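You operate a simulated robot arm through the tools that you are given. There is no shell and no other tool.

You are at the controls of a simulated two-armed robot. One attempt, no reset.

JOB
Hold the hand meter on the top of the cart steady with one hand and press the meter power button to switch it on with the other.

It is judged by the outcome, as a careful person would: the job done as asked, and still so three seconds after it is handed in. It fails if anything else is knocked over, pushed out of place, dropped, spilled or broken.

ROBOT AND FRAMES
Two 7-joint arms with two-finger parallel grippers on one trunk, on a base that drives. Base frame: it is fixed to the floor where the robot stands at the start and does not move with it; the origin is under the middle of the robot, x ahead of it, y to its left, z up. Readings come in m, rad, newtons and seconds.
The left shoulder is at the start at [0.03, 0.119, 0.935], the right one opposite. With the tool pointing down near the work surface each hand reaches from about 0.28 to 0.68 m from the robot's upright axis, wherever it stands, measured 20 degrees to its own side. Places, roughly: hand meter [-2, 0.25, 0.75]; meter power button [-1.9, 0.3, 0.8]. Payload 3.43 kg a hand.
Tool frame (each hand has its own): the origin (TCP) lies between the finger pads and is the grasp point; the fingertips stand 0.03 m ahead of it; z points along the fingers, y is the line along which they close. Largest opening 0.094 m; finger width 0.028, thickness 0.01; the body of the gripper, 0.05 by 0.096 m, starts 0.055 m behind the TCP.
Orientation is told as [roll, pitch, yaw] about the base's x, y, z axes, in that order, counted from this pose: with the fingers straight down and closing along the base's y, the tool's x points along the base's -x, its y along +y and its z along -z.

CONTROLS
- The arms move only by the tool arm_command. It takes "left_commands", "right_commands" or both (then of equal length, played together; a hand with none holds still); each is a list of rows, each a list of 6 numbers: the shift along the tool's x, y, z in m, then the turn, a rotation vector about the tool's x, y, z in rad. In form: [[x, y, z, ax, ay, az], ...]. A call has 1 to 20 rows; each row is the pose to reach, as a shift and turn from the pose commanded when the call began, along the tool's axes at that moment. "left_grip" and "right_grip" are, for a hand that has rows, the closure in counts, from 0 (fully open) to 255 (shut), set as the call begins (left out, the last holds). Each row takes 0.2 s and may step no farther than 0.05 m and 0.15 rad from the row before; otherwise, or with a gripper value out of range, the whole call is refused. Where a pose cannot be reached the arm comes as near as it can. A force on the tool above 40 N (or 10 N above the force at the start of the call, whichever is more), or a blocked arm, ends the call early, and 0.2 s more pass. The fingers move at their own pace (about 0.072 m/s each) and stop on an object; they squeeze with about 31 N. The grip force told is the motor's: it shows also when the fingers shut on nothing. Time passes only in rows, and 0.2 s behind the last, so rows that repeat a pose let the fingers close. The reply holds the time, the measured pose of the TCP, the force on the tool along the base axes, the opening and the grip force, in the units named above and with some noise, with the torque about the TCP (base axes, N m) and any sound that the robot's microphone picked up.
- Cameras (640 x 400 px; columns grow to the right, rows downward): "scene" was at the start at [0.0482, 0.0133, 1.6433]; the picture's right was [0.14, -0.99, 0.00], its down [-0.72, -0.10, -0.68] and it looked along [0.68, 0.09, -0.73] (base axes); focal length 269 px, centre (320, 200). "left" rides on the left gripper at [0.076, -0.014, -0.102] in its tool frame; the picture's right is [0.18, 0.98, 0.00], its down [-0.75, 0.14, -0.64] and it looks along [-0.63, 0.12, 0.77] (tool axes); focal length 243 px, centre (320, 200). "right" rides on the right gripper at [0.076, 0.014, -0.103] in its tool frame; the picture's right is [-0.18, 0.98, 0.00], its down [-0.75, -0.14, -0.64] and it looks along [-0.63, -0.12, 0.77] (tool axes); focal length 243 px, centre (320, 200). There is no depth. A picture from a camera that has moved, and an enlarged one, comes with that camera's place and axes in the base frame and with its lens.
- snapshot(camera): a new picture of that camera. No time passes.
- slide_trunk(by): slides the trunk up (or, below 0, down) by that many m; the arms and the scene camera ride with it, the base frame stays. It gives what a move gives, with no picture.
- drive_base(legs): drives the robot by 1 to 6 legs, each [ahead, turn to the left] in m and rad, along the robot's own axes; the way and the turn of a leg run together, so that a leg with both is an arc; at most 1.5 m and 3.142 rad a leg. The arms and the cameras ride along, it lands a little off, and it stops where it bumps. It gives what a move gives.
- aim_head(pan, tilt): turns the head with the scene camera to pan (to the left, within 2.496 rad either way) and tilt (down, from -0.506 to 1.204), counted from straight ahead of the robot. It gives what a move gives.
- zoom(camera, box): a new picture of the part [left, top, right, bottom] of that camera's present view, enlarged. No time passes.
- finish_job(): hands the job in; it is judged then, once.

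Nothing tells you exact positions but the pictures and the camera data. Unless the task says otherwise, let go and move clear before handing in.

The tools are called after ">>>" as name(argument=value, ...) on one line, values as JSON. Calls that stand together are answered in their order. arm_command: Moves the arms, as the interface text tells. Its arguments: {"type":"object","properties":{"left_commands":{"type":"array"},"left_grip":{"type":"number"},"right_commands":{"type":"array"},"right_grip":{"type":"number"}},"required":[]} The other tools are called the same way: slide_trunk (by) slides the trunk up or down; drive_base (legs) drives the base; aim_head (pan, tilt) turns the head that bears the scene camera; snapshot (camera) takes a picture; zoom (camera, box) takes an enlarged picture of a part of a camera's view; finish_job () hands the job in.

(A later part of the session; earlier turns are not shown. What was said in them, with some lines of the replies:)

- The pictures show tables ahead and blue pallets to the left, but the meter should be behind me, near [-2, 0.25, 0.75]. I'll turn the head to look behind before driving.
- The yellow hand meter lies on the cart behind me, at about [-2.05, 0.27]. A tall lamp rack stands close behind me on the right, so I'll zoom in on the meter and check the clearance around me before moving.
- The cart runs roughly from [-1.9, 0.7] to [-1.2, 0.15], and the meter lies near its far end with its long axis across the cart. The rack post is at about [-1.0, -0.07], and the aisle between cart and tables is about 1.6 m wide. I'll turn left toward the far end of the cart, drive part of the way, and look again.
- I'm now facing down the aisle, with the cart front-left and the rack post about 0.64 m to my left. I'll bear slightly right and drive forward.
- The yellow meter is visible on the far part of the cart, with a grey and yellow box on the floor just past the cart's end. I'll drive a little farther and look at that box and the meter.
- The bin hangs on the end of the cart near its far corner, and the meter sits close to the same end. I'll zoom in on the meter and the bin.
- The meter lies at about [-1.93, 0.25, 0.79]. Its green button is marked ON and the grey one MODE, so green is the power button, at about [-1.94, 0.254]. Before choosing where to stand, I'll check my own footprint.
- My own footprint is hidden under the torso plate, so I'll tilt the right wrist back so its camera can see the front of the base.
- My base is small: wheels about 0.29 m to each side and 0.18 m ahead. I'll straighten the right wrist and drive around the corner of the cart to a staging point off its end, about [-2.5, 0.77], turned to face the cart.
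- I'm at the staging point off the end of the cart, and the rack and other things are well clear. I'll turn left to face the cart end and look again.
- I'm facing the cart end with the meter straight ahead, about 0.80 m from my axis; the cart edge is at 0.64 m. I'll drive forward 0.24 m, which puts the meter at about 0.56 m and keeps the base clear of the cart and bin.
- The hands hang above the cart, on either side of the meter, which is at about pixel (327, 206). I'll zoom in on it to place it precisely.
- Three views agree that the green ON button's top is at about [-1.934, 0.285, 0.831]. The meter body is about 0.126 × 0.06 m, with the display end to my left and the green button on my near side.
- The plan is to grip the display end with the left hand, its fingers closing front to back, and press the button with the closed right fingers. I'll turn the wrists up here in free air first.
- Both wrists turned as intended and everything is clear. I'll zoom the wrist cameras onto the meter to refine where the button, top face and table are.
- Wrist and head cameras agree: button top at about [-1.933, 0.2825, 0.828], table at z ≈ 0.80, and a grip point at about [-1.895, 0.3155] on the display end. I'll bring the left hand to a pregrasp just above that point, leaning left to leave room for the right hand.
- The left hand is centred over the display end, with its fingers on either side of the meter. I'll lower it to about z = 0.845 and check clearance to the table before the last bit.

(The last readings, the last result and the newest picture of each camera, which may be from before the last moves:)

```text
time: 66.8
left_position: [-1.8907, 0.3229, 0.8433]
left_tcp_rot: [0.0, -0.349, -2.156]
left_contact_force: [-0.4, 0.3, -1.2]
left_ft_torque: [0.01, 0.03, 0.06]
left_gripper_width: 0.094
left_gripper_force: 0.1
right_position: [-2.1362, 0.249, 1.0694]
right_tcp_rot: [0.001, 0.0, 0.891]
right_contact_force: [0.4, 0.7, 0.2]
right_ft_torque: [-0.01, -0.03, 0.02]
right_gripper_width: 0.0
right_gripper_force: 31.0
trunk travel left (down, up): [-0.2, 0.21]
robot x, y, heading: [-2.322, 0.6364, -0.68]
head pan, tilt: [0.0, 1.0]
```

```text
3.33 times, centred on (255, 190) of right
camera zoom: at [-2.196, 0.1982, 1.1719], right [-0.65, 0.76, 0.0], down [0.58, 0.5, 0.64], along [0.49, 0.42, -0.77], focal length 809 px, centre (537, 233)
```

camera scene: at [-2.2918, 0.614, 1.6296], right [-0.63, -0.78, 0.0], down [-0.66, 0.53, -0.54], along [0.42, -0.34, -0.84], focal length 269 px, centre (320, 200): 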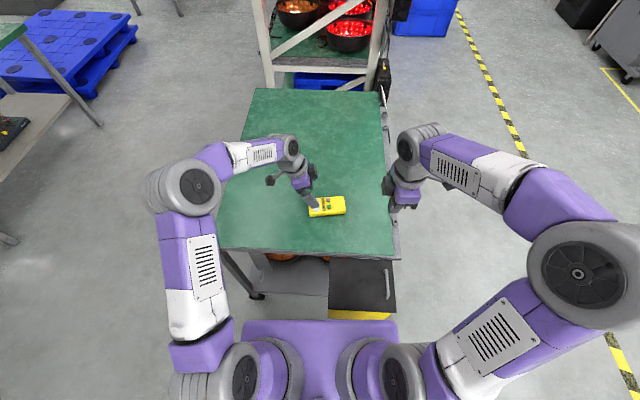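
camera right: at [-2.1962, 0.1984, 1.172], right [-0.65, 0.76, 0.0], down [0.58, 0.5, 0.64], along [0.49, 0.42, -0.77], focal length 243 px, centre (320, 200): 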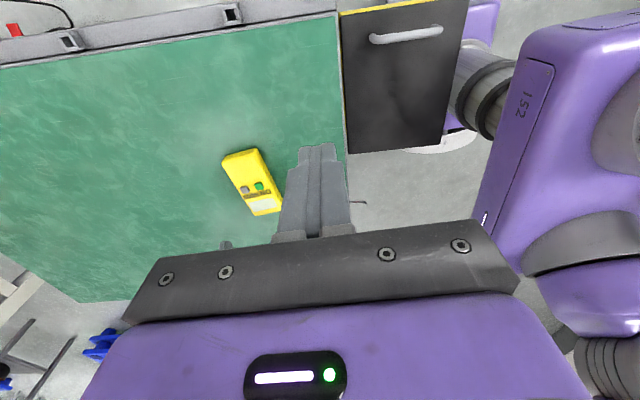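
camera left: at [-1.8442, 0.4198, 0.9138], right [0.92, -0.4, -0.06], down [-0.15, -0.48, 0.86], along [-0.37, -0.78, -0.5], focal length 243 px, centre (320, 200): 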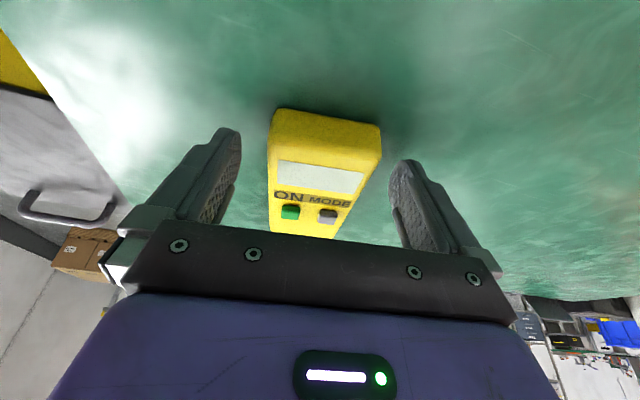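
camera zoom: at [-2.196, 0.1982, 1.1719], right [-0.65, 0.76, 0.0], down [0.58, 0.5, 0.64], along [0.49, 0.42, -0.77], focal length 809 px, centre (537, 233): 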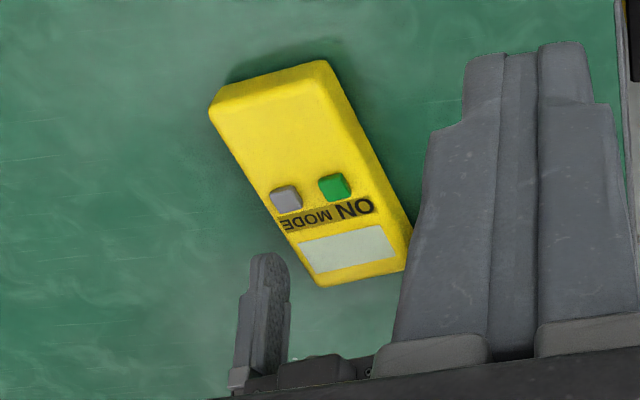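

The fingers straddle the meter's display end, centred to within about a millimetre, with tips about 10 mm above the table. I'll lower 6 mm more while watching the force.

>>> arm_command(left_commands=[[0.001, 0, 0.0028, 0, 0, 0], [0.0021, 0, 0.0056, 0, 0, 0], [0.0021, 0, 0.0056, 0, 0, 0]], left_grip=0)

>>> zoom(camera="scene", box=[290, 185, 350, 225])

>>> zoom(camera="left", box=[160, 90, 480, 290])

```text
time: 67.6
left_position: [-1.89, 0.3234, 0.8378]
left_tcp_rot: [0.002, -0.347, -2.155]
left_contact_force: [-0.3, 0.2, 0.0]
left_ft_torque: [0.0, 0.06, -0.03]
left_gripper_width: 0.094
left_gripper_force: 0.0
right_position: [-2.1354, 0.2495, 1.0693]
right_tcp_rot: [0.0, 0.0, 0.893]
right_contact_force: [0.1, 1.1, 0.2]
right_ft_torque: [-0.02, 0.01, 0.01]
right_gripper_width: 0.0
right_gripper_force: 31.0
trunk travel left (down, up): [-0.2, 0.21]
robot x, y, heading: [-2.3245, 0.633, -0.681]
head pan, tilt: [0.0, 1.0]
```

```text
10.00 times, centred on (320, 205) of scene
camera zoom: at [-2.2916, 0.6136, 1.6296], right [-0.63, -0.78, 0.0], down [-0.66, 0.53, -0.54], along [0.42, -0.34, -0.84], focal length 2691 px, centre (320, 150)
```

zoom: 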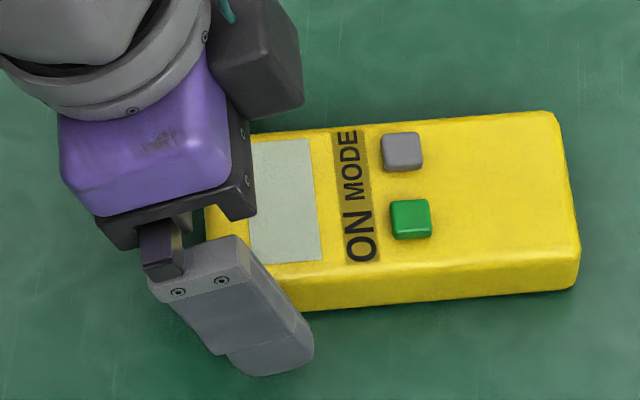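

```text
2.00 times, centred on (320, 190) of left
camera zoom: at [-1.8431, 0.4202, 0.9077], right [0.92, -0.4, -0.06], down [-0.15, -0.48, 0.86], along [-0.37, -0.78, -0.5], focal length 485 px, centre (320, 220)
```

zoom: 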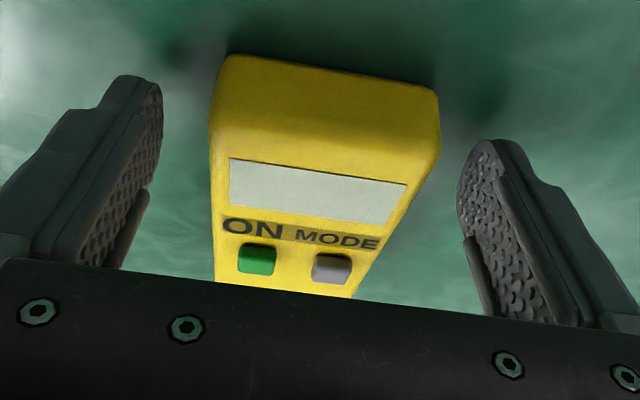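

There's no contact with the table and the fingers are well placed beside the meter. I'll close the left hand to hold it.

>>> arm_command(left_commands=[[0, 0, 0, 0, 0, 0], [0, 0, 0, 0, 0, 0], [0, 0, 0, 0, 0, 0], [0, 0, 0, 0, 0, 0], [0, 0, 0, 0, 0, 0], [0, 0, 0, 0, 0, 0]], left_grip=255)

>>> zoom(camera="scene", box=[290, 185, 354, 225])

>>> zoom(camera="left", box=[160, 90, 480, 290])

>>> zoom(camera="right", box=[180, 130, 330, 250])

```text
time: 69.0
left_position: [-1.8898, 0.3239, 0.8379]
left_tcp_rot: [0.0, -0.349, -2.156]
left_contact_force: [0.6, -0.2, -0.2]
left_ft_torque: [0.06, 0.0, 0.0]
left_gripper_width: 0.0635
left_gripper_force: 31.3
right_position: [-2.1354, 0.2489, 1.0683]
right_tcp_rot: [0.001, 0.0, 0.891]
right_contact_force: [0.2, 0.2, 0.2]
right_ft_torque: [-0.04, -0.02, -0.02]
right_gripper_width: 0.0
right_gripper_force: 31.1
trunk travel left (down, up): [-0.2, 0.21]
robot x, y, heading: [-2.3206, 0.6348, -0.681]
head pan, tilt: [0.0, 1.0]
```

```text
10.00 times, centred on (322, 205) of scene
camera zoom: at [-2.2915, 0.6136, 1.6296], right [-0.63, -0.78, 0.0], down [-0.66, 0.53, -0.54], along [0.42, -0.34, -0.84], focal length 2691 px, centre (300, 150)
```

zoom: 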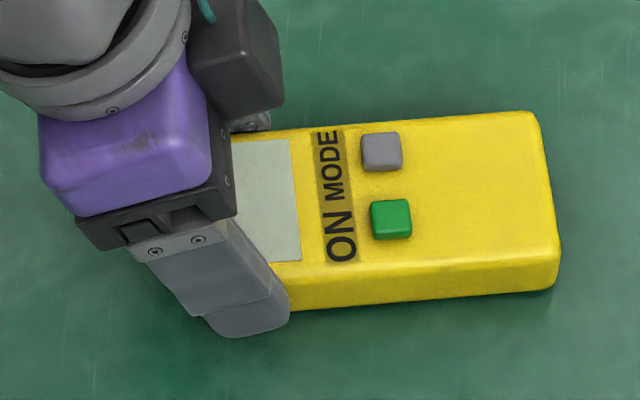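

```text
2.00 times, centred on (320, 190) of left
camera zoom: at [-1.8432, 0.4202, 0.9077], right [0.92, -0.4, -0.06], down [-0.15, -0.48, 0.86], along [-0.37, -0.78, -0.5], focal length 485 px, centre (320, 220)
```

zoom: 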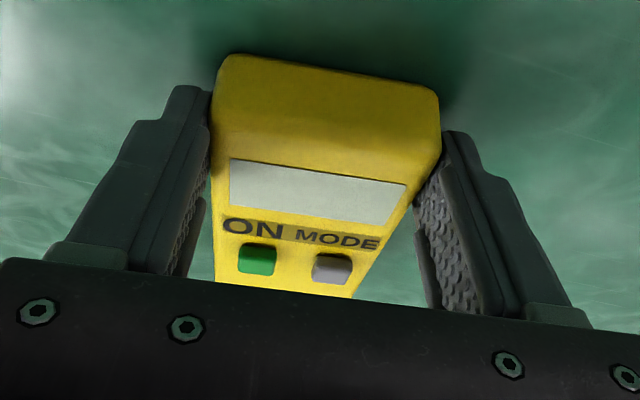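

```text
3.33 times, centred on (255, 190) of right
camera zoom: at [-2.1959, 0.1981, 1.1718], right [-0.65, 0.76, 0.0], down [0.58, 0.5, 0.64], along [0.49, 0.42, -0.77], focal length 809 px, centre (537, 233)
```

zoom: 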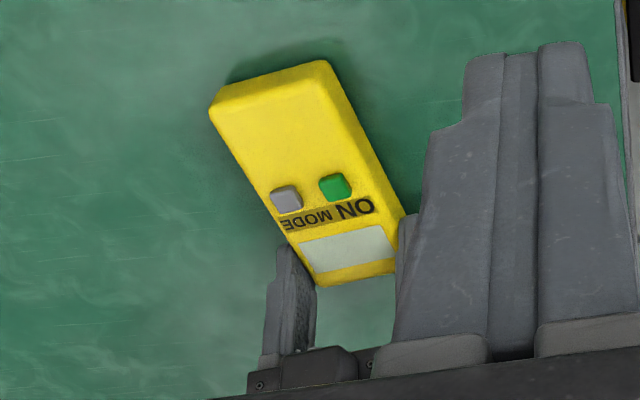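

The left hand holds the meter, fingers stopped at 63.5 mm with about 31 N, and the meter hasn't shifted. A dark block shows on the inner side of the left gripper, so I'll look closely at both grippers before bringing the right hand near.

>>> zoom(camera="scene", box=[250, 120, 362, 190])

>>> zoom(camera="scene", box=[360, 120, 472, 220])

```text
5.71 times, centred on (306, 155) of scene
camera zoom: at [-2.2915, 0.6136, 1.6296], right [-0.63, -0.78, 0.0], down [-0.66, 0.53, -0.54], along [0.42, -0.34, -0.84], focal length 1538 px, centre (400, 457)
```

zoom: 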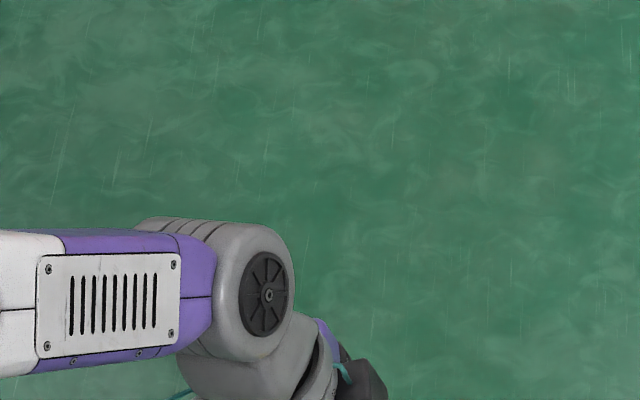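

```text
4.00 times, centred on (416, 170) of scene
camera zoom: at [-2.2915, 0.6136, 1.6296], right [-0.63, -0.78, 0.0], down [-0.66, 0.53, -0.54], along [0.42, -0.34, -0.84], focal length 1076 px, centre (-64, 320)
```

zoom: 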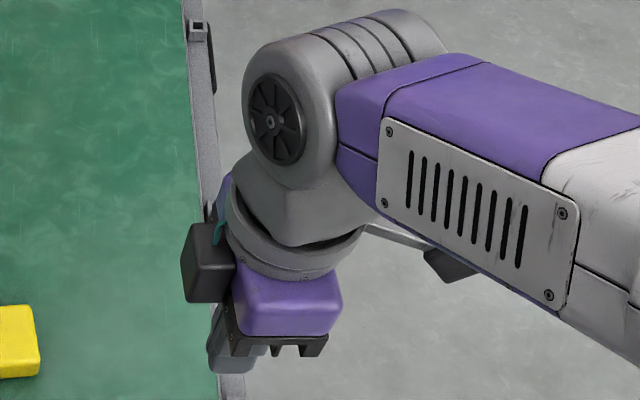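

Each gripper has a block on the side opposite its camera, and with my present right-hand yaw those blocks would face each other. I'll turn the right hand back to its normal yaw, aligned with the meter, and then lean it to the right so both bodies stay clear.

>>> arm_command(right_commands=[[0, 0, 0, 0, 0, 0.134], [0, 0, 0, 0, 0, 0.269], [0, 0, 0, 0, 0, 0.403], [0, 0, 0, 0, 0, 0.537], [0, 0, 0, 0, 0, 0.672], [0, 0, 0, 0, 0, 0.806], [0, 0, 0, 0, 0, 0.941], [0, 0, 0, 0, 0, 1.075], [0, 0, 0, 0, 0, 1.209], [0, 0, 0, 0, 0, 1.344], [0, 0, 0, 0, 0, 1.478]], right_grip=255)

>>> arm_command(right_commands=[[0, 0, 0, -0.125, 0, 0], [0, 0, 0, -0.25, 0, 0], [0, 0, 0, -0.25, 0, 0]])

>>> snapshot(camera="right")

>>> snapshot(camera="scene")

```text
time: 71.4
left_position: [-1.8904, 0.3238, 0.8366]
left_tcp_rot: [-0.001, -0.349, -2.156]
left_contact_force: [0.1, 0.4, -0.9]
left_ft_torque: [0.13, 0.0, 0.0]
left_gripper_width: 0.0635
left_gripper_force: 31.0
right_position: [-2.136, 0.2487, 1.069]
right_tcp_rot: [-0.002, -0.001, -0.588]
right_contact_force: [-0.6, -0.3, -0.7]
right_ft_torque: [-0.04, 0.03, -0.01]
right_gripper_width: 0.0001
right_gripper_force: 31.2
trunk travel left (down, up): [-0.2, 0.21]
robot x, y, heading: [-2.3213, 0.632, -0.681]
head pan, tilt: [0.0, 1.0]
```

```text
time: 72.2
left_position: [-1.8898, 0.3231, 0.8355]
left_tcp_rot: [0.001, -0.348, -2.155]
left_contact_force: [-0.2, -0.1, 1.0]
left_ft_torque: [0.1, 0.05, 0.03]
left_gripper_width: 0.0635
left_gripper_force: 30.4
right_position: [-2.1362, 0.2488, 1.0681]
right_tcp_rot: [0.252, 0.001, -0.587]
right_contact_force: [0.4, -0.1, -1.0]
right_ft_torque: [0.0, 0.0, 0.03]
right_gripper_width: 0.0
right_gripper_force: 30.8
trunk travel left (down, up): [-0.2, 0.21]
robot x, y, heading: [-2.3199, 0.6342, -0.677]
head pan, tilt: [0.0, 1.0]
```

```text
taken
camera right: at [-2.2069, 0.2805, 1.1713], right [0.68, 0.69, 0.24], down [0.46, -0.66, 0.59], along [0.57, -0.29, -0.77], focal length 243 px, centre (320, 200)
```

right: 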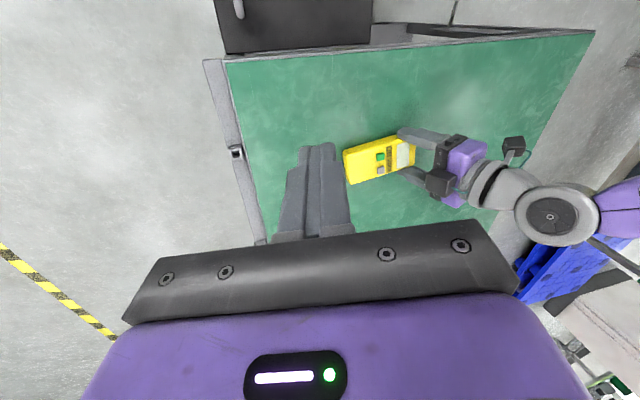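

```text
taken
camera scene: at [-2.2915, 0.6136, 1.6296], right [-0.63, -0.78, 0.0], down [-0.66, 0.53, -0.54], along [0.42, -0.34, -0.84], focal length 269 px, centre (320, 200)
```

scene: 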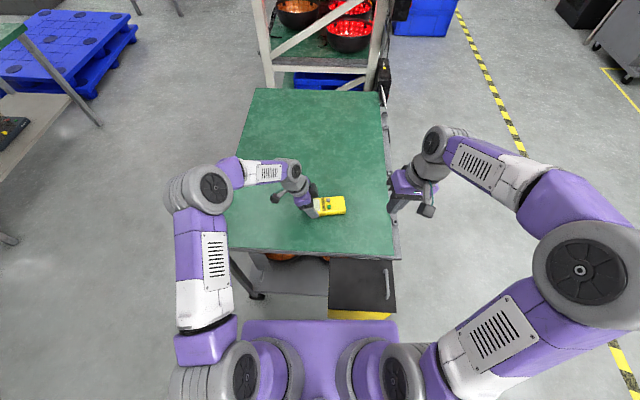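

The right hand is aligned with the meter and leaning right, fingers closed. I'll bring it to a point about 70 mm above the green button.

>>> arm_command(right_commands=[[-0.0248, 0.0169, 0.0282, 0, 0, 0], [-0.0495, 0.0338, 0.0565, 0, 0, 0], [-0.0743, 0.0508, 0.0847, 0, 0, 0], [-0.099, 0.0677, 0.1129, 0, 0, 0], [-0.1238, 0.0846, 0.1412, 0, 0, 0], [-0.1485, 0.1015, 0.1694, 0, 0, 0], [-0.1485, 0.1015, 0.1694, 0, 0, 0]], right_grip=255)

>>> snapshot(camera="right")

>>> zoom(camera="scene", box=[260, 140, 404, 230])

>>> snapshot(camera="left")

```text
time: 73.8
left_position: [-1.8909, 0.3246, 0.8371]
left_tcp_rot: [0.001, -0.348, -2.156]
left_contact_force: [-0.8, 0.2, 0.7]
left_ft_torque: [0.1, 0.11, -0.03]
left_gripper_width: 0.0634
left_gripper_force: 30.9
right_position: [-1.9348, 0.2818, 0.9312]
right_tcp_rot: [0.249, -0.001, -0.587]
right_contact_force: [-0.8, 0.8, 0.4]
right_ft_torque: [0.03, 0.05, 0.03]
right_gripper_width: 0.0
right_gripper_force: 31.6
trunk travel left (down, up): [-0.2, 0.21]
robot x, y, heading: [-2.3182, 0.6346, -0.681]
head pan, tilt: [0.0, 1.0]
```

```text
taken
camera right: at [-2.006, 0.3148, 1.035], right [0.68, 0.69, 0.24], down [0.46, -0.66, 0.59], along [0.57, -0.29, -0.77], focal length 243 px, centre (320, 200)
```

right: 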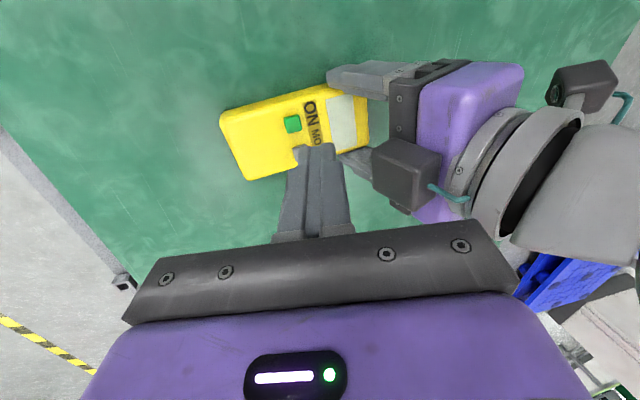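

```text
4.44 times, centred on (332, 185) of scene
camera zoom: at [-2.2917, 0.6136, 1.6296], right [-0.63, -0.78, 0.0], down [-0.66, 0.53, -0.54], along [0.42, -0.34, -0.84], focal length 1196 px, centre (267, 267)
```

zoom: 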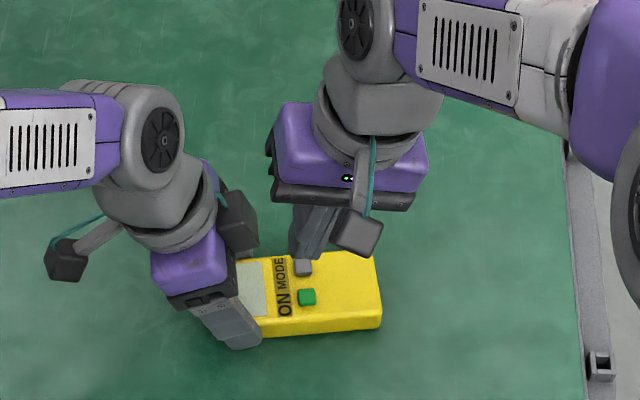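

```text
taken
camera left: at [-1.8432, 0.4202, 0.9078], right [0.92, -0.4, -0.06], down [-0.15, -0.48, 0.86], along [-0.37, -0.78, -0.5], focal length 243 px, centre (320, 200)
```

left: 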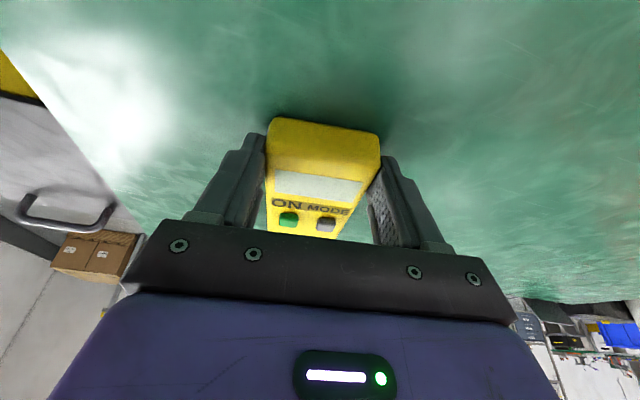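

The right camera puts the button exactly where planned relative to the closed fingertips, and the two grippers have clear space between them. I'll lower the right hand straight down to about 10 mm above the button.

>>> arm_command(right_commands=[[0, -0.0037, 0.0145, 0, 0, 0], [0, -0.0074, 0.0291, 0, 0, 0], [0, -0.0111, 0.0436, 0, 0, 0], [0, -0.0148, 0.0581, 0, 0, 0], [0, -0.0148, 0.0581, 0, 0, 0]], right_grip=255)

>>> zoom(camera="right", box=[220, 80, 420, 205])

>>> zoom(camera="scene", box=[280, 160, 376, 220])

>>> zoom(camera="left", box=[230, 100, 420, 260])

```text
time: 75.0
left_position: [-1.8892, 0.3233, 0.8372]
left_tcp_rot: [0.001, -0.35, -2.157]
left_contact_force: [0.8, -0.6, 0.6]
left_ft_torque: [0.11, 0.0, 0.01]
left_gripper_width: 0.0633
left_gripper_force: 31.4
right_position: [-1.9347, 0.2832, 0.87]
right_tcp_rot: [0.25, -0.003, -0.587]
right_contact_force: [0.2, 0.5, 0.8]
right_ft_torque: [-0.02, 0.03, -0.02]
right_gripper_width: 0.0
right_gripper_force: 31.2
trunk travel left (down, up): [-0.2, 0.21]
robot x, y, heading: [-2.3202, 0.636, -0.683]
head pan, tilt: [0.0, 1.0]
```

```text
3.20 times, centred on (320, 142) of right
camera zoom: at [-2.0065, 0.315, 0.9738], right [0.68, 0.69, 0.24], down [0.46, -0.66, 0.59], along [0.57, -0.29, -0.77], focal length 776 px, centre (320, 384)
```

zoom: 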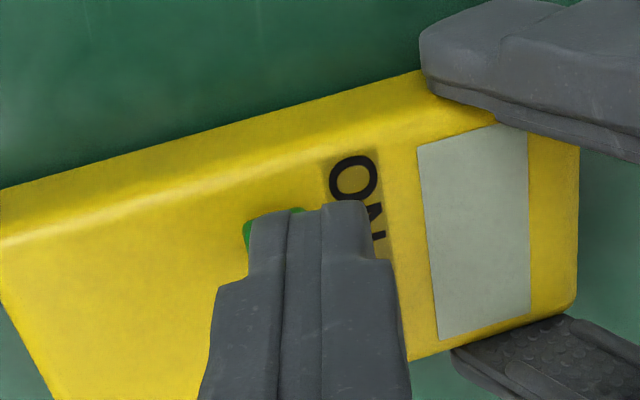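

```text
6.67 times, centred on (328, 190) of scene
camera zoom: at [-2.2915, 0.6137, 1.6296], right [-0.63, -0.78, 0.0], down [-0.66, 0.53, -0.54], along [0.42, -0.34, -0.84], focal length 1794 px, centre (267, 267)
```

zoom: 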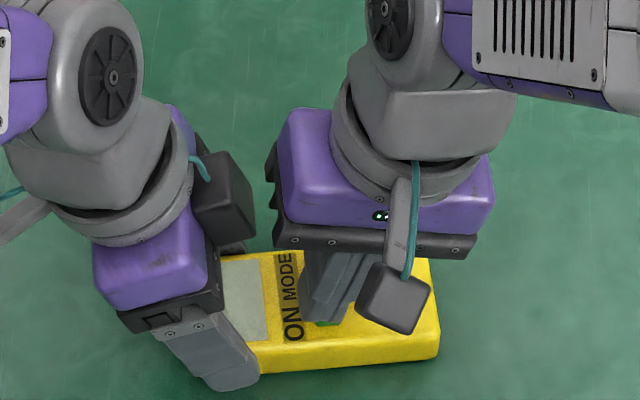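

```text
2.50 times, centred on (325, 180) of left
camera zoom: at [-1.8431, 0.4203, 0.9078], right [0.92, -0.4, -0.06], down [-0.15, -0.48, 0.86], along [-0.37, -0.78, -0.5], focal length 606 px, centre (308, 250)
```

zoom: 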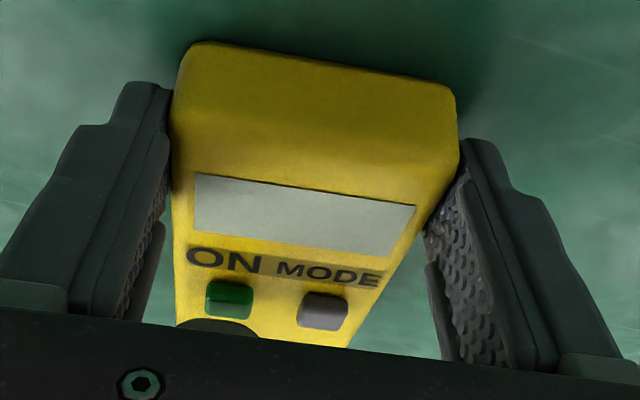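

The fingertips hover about 10 mm over the green button, clear of the grey one and of the left hand. I'll lower them in small steps to contact, watching force and sound.

>>> arm_command(right_commands=[[0, -0.0006, 0.0024, 0, 0, 0], [0, -0.0012, 0.0048, 0, 0, 0], [0, -0.0019, 0.0073, 0, 0, 0], [0, -0.0025, 0.0097, 0, 0, 0], [0, -0.0025, 0.0097, 0, 0, 0]])

>>> zoom(camera="left", box=[230, 100, 420, 260])

>>> zoom(camera="right", box=[220, 80, 420, 205])

```text
time: 76.2
left_position: [-1.8901, 0.324, 0.838]
left_tcp_rot: [0.001, -0.348, -2.155]
left_contact_force: [4.5, -3.1, -2.3]
left_ft_torque: [0.07, 0.01, 0.22]
left_gripper_width: 0.0633
left_gripper_force: 30.7
right_position: [-1.9338, 0.2831, 0.861]
right_tcp_rot: [0.25, -0.003, -0.586]
right_contact_force: [-3.9, -0.5, 14.0]
right_ft_torque: [-0.05, 0.1, 0.0]
right_gripper_width: 0.0
right_gripper_force: 30.9
trunk travel left (down, up): [-0.2, 0.21]
robot x, y, heading: [-2.3221, 0.6381, -0.683]
head pan, tilt: [0.0, 1.0]
heard: click
```

```text
2.50 times, centred on (325, 180) of left
camera zoom: at [-1.8433, 0.4204, 0.9078], right [0.92, -0.4, -0.06], down [-0.15, -0.48, 0.86], along [-0.37, -0.78, -0.5], focal length 606 px, centre (308, 250)
```

zoom: 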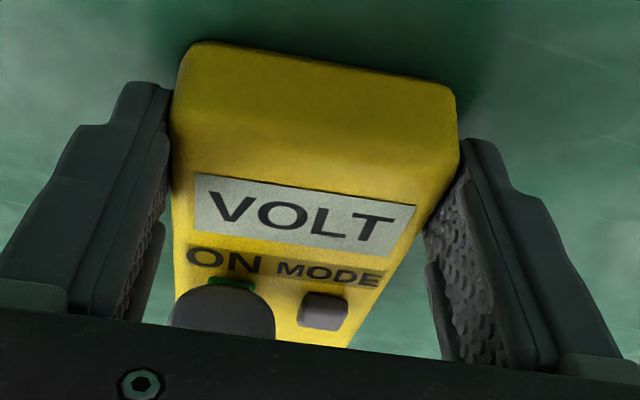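

```text
3.20 times, centred on (320, 142) of right
camera zoom: at [-2.0051, 0.3158, 0.9642], right [0.68, 0.69, 0.24], down [0.46, -0.66, 0.59], along [0.57, -0.29, -0.77], focal length 776 px, centre (320, 384)
```

zoom: 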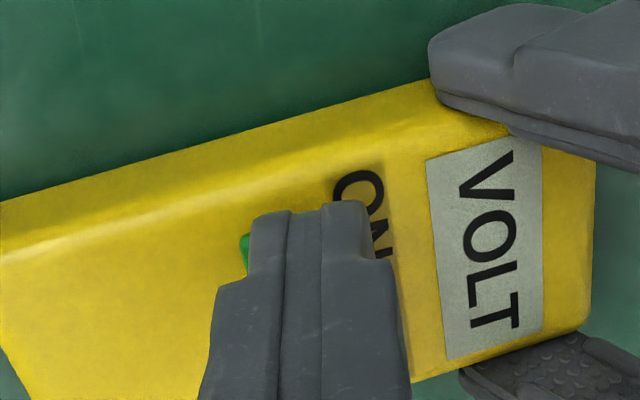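

I heard a click and the display now reads "VOLT", so the meter is on. I'll lift the right hand straight up while the left still holds the meter.

>>> arm_command(right_commands=[[0, 0.0025, -0.0097, 0, 0, 0], [0, 0.0074, -0.0291, 0, 0, 0], [0, 0.0124, -0.0484, 0, 0, 0], [0, 0.0198, -0.0775, 0, 0, 0], [0, 0.0198, -0.0775, 0, 0, 0]])

>>> zoom(camera="left", box=[230, 100, 420, 260])

>>> snapshot(camera="right")

```text
time: 77.4
left_position: [-1.8901, 0.325, 0.8385]
left_tcp_rot: [-0.001, -0.349, -2.157]
left_contact_force: [-0.3, 1.9, 1.2]
left_ft_torque: [0.05, 0.03, -0.03]
left_gripper_width: 0.0633
left_gripper_force: 30.7
right_position: [-1.9332, 0.2824, 0.9407]
right_tcp_rot: [0.249, 0.001, -0.587]
right_contact_force: [-0.1, 0.2, 0.9]
right_ft_torque: [0.01, 0.0, 0.01]
right_gripper_width: 0.0
right_gripper_force: 30.8
trunk travel left (down, up): [-0.2, 0.21]
robot x, y, heading: [-2.3247, 0.6345, -0.677]
head pan, tilt: [0.0, 1.0]
```

```text
2.50 times, centred on (325, 180) of left
camera zoom: at [-1.8436, 0.4204, 0.9078], right [0.91, -0.4, -0.06], down [-0.15, -0.48, 0.86], along [-0.37, -0.78, -0.5], focal length 606 px, centre (308, 250)
```

zoom: 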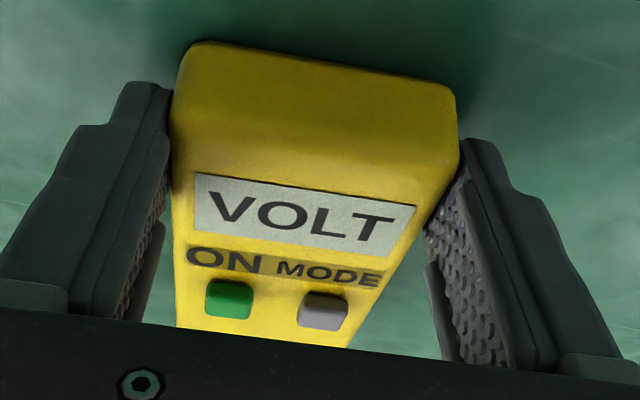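

```text
taken
camera right: at [-2.0051, 0.3153, 1.0441], right [0.68, 0.69, 0.24], down [0.46, -0.66, 0.59], along [0.57, -0.29, -0.77], focal length 243 px, centre (320, 200)
```

right: 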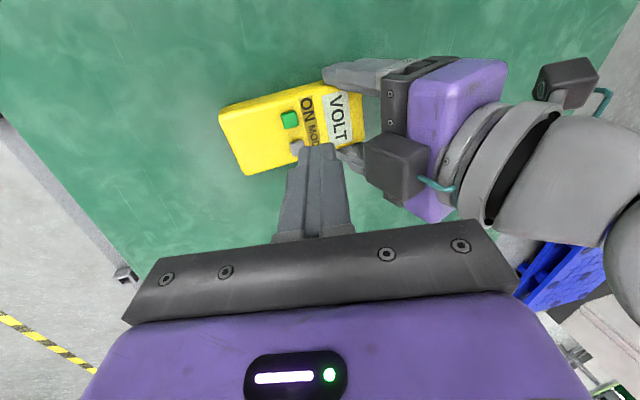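

The button has been released and the display still reads "VOLT". I'll move the right hand away first, then open the left hand in place.

>>> arm_command(right_commands=[[0.0248, -0.0169, -0.0282, 0, 0, 0], [0.0495, -0.0338, -0.0565, 0, 0, 0], [0.0743, -0.0508, -0.0847, 0, 0, 0], [0.099, -0.0677, -0.1129, 0, 0, 0], [0.1238, -0.0846, -0.1412, 0, 0, 0], [0.1485, -0.1015, -0.16, 0, 0, 0]])

>>> arm_command(left_commands=[[0, 0, 0, 0, 0, 0], [0, 0, 0, 0, 0, 0], [0, 0, 0, 0, 0, 0], [0, 0, 0, 0, 0, 0], [0, 0, 0, 0, 0, 0]], left_grip=0)

>>> zoom(camera="left", box=[160, 90, 480, 290])

>>> zoom(camera="scene", box=[270, 160, 380, 230])

```text
time: 78.8
left_position: [-1.8903, 0.3243, 0.838]
left_tcp_rot: [0.0, -0.349, -2.155]
left_contact_force: [-1.9, 1.4, 0.8]
left_ft_torque: [-0.07, 0.3, -0.27]
left_gripper_width: 0.0634
left_gripper_force: 30.8
right_position: [-2.1363, 0.2514, 1.0704]
right_tcp_rot: [0.252, 0.002, -0.584]
right_contact_force: [-0.3, 0.5, 0.0]
right_ft_torque: [0.01, 0.0, -0.04]
right_gripper_width: 0.0001
right_gripper_force: 31.2
trunk travel left (down, up): [-0.2, 0.21]
robot x, y, heading: [-2.3198, 0.635, -0.678]
head pan, tilt: [0.0, 1.0]
```

```text
time: 80.0
left_position: [-1.8897, 0.3242, 0.8373]
left_tcp_rot: [0.0, -0.349, -2.155]
left_contact_force: [-0.1, 0.4, -0.8]
left_ft_torque: [0.0, -0.01, 0.01]
left_gripper_width: 0.094
left_gripper_force: 0.1
right_position: [-2.135, 0.2496, 1.069]
right_tcp_rot: [0.25, 0.001, -0.587]
right_contact_force: [0.3, -0.9, 1.4]
right_ft_torque: [0.0, 0.0, 0.0]
right_gripper_width: 0.0
right_gripper_force: 31.1
trunk travel left (down, up): [-0.2, 0.21]
robot x, y, heading: [-2.3208, 0.6328, -0.68]
head pan, tilt: [0.0, 1.0]
```

```text
2.00 times, centred on (320, 190) of left
camera zoom: at [-1.8433, 0.4202, 0.9077], right [0.92, -0.4, -0.06], down [-0.15, -0.48, 0.86], along [-0.37, -0.78, -0.5], focal length 485 px, centre (320, 220)
```

zoom: 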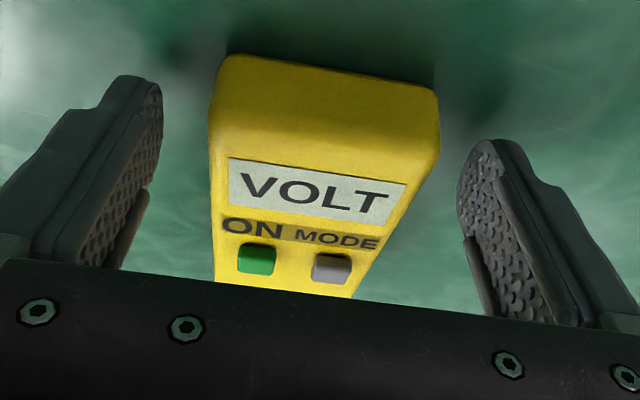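

```text
5.71 times, centred on (325, 195) of scene
camera zoom: at [-2.2915, 0.6136, 1.6296], right [-0.63, -0.78, 0.0], down [-0.66, 0.53, -0.54], along [0.42, -0.34, -0.84], focal length 1538 px, centre (291, 229)
```

zoom: 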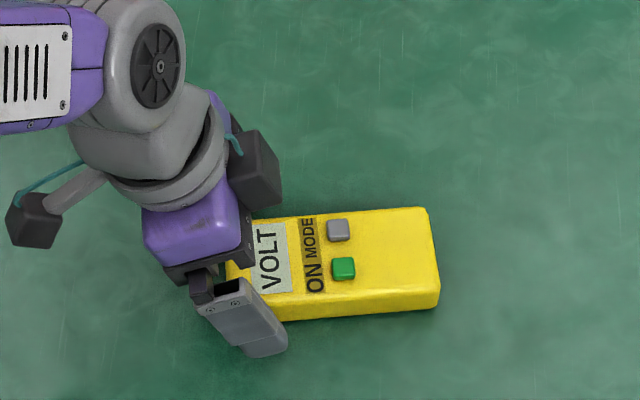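

The meter is free of the fingers, in its original place and reading "VOLT". I'll raise the left hand straight up and then move it off to the left.

>>> arm_command(left_commands=[[-0.0086, 0, -0.0235, 0, 0, 0], [-0.0171, 0, -0.047, 0, 0, 0], [-0.0274, 0, -0.0752, 0, 0, 0], [-0.0412, 0, -0.1127, 0, 0, 0], [-0.0549, 0, -0.1503, 0, 0, 0], [-0.02, 0, -0.17, 0, 0, 0], [0.02, 0, -0.18, 0, 0, 0], [0.06, 0, -0.19, 0, 0, 0], [0.06, 0, -0.19, 0, 0, 0]], left_grip=0)

>>> snapshot(camera="scene")

>>> zoom(camera="scene", box=[290, 185, 354, 225])

```text
time: 82.0
left_position: [-1.8246, 0.4271, 0.9947]
left_tcp_rot: [-0.001, -0.349, -2.159]
left_contact_force: [-1.0, 0.4, 0.0]
left_ft_torque: [-0.02, -0.02, 0.01]
left_gripper_width: 0.0938
left_gripper_force: 0.0
right_position: [-2.1345, 0.2492, 1.0692]
right_tcp_rot: [0.252, -0.001, -0.585]
right_contact_force: [-0.9, -0.5, -1.3]
right_ft_torque: [0.03, -0.02, 0.03]
right_gripper_width: 0.0
right_gripper_force: 31.7
trunk travel left (down, up): [-0.2, 0.21]
robot x, y, heading: [-2.3203, 0.6373, -0.685]
head pan, tilt: [0.0, 1.0]
```

```text
taken
camera scene: at [-2.2919, 0.6129, 1.6296], right [-0.63, -0.78, 0.0], down [-0.65, 0.53, -0.54], along [0.42, -0.34, -0.84], focal length 269 px, centre (320, 200)
```

scene: 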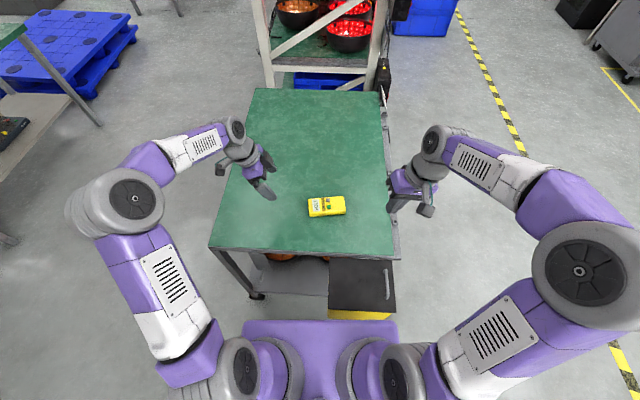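

```text
10.00 times, centred on (322, 205) of scene
camera zoom: at [-2.2919, 0.6129, 1.6296], right [-0.63, -0.78, 0.0], down [-0.65, 0.53, -0.54], along [0.42, -0.34, -0.84], focal length 2691 px, centre (300, 150)
```

zoom: 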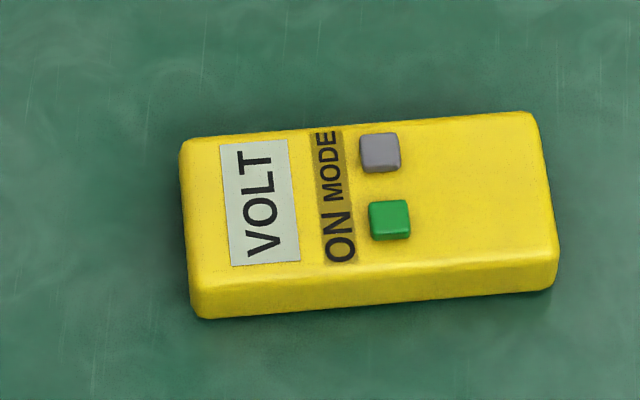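

The meter is on: it reads "VOLT" and sits where it was on the cart. Both hands are clear and nothing else has been touched, so I'm handing the job in.

>>> finish_job()

```text
The job is handed in.
```

The hand meter is switched on: I heard a click, and its display now reads "VOLT". The left hand held it steady by the display end while the right hand pressed the green ON button once.

I then let go and moved both hands clear. The meter is still in its original place on the cart, the grey MODE button was not pressed, and I saw no sign that anything else was touched or moved. The job has been handed in; no verdict came back.
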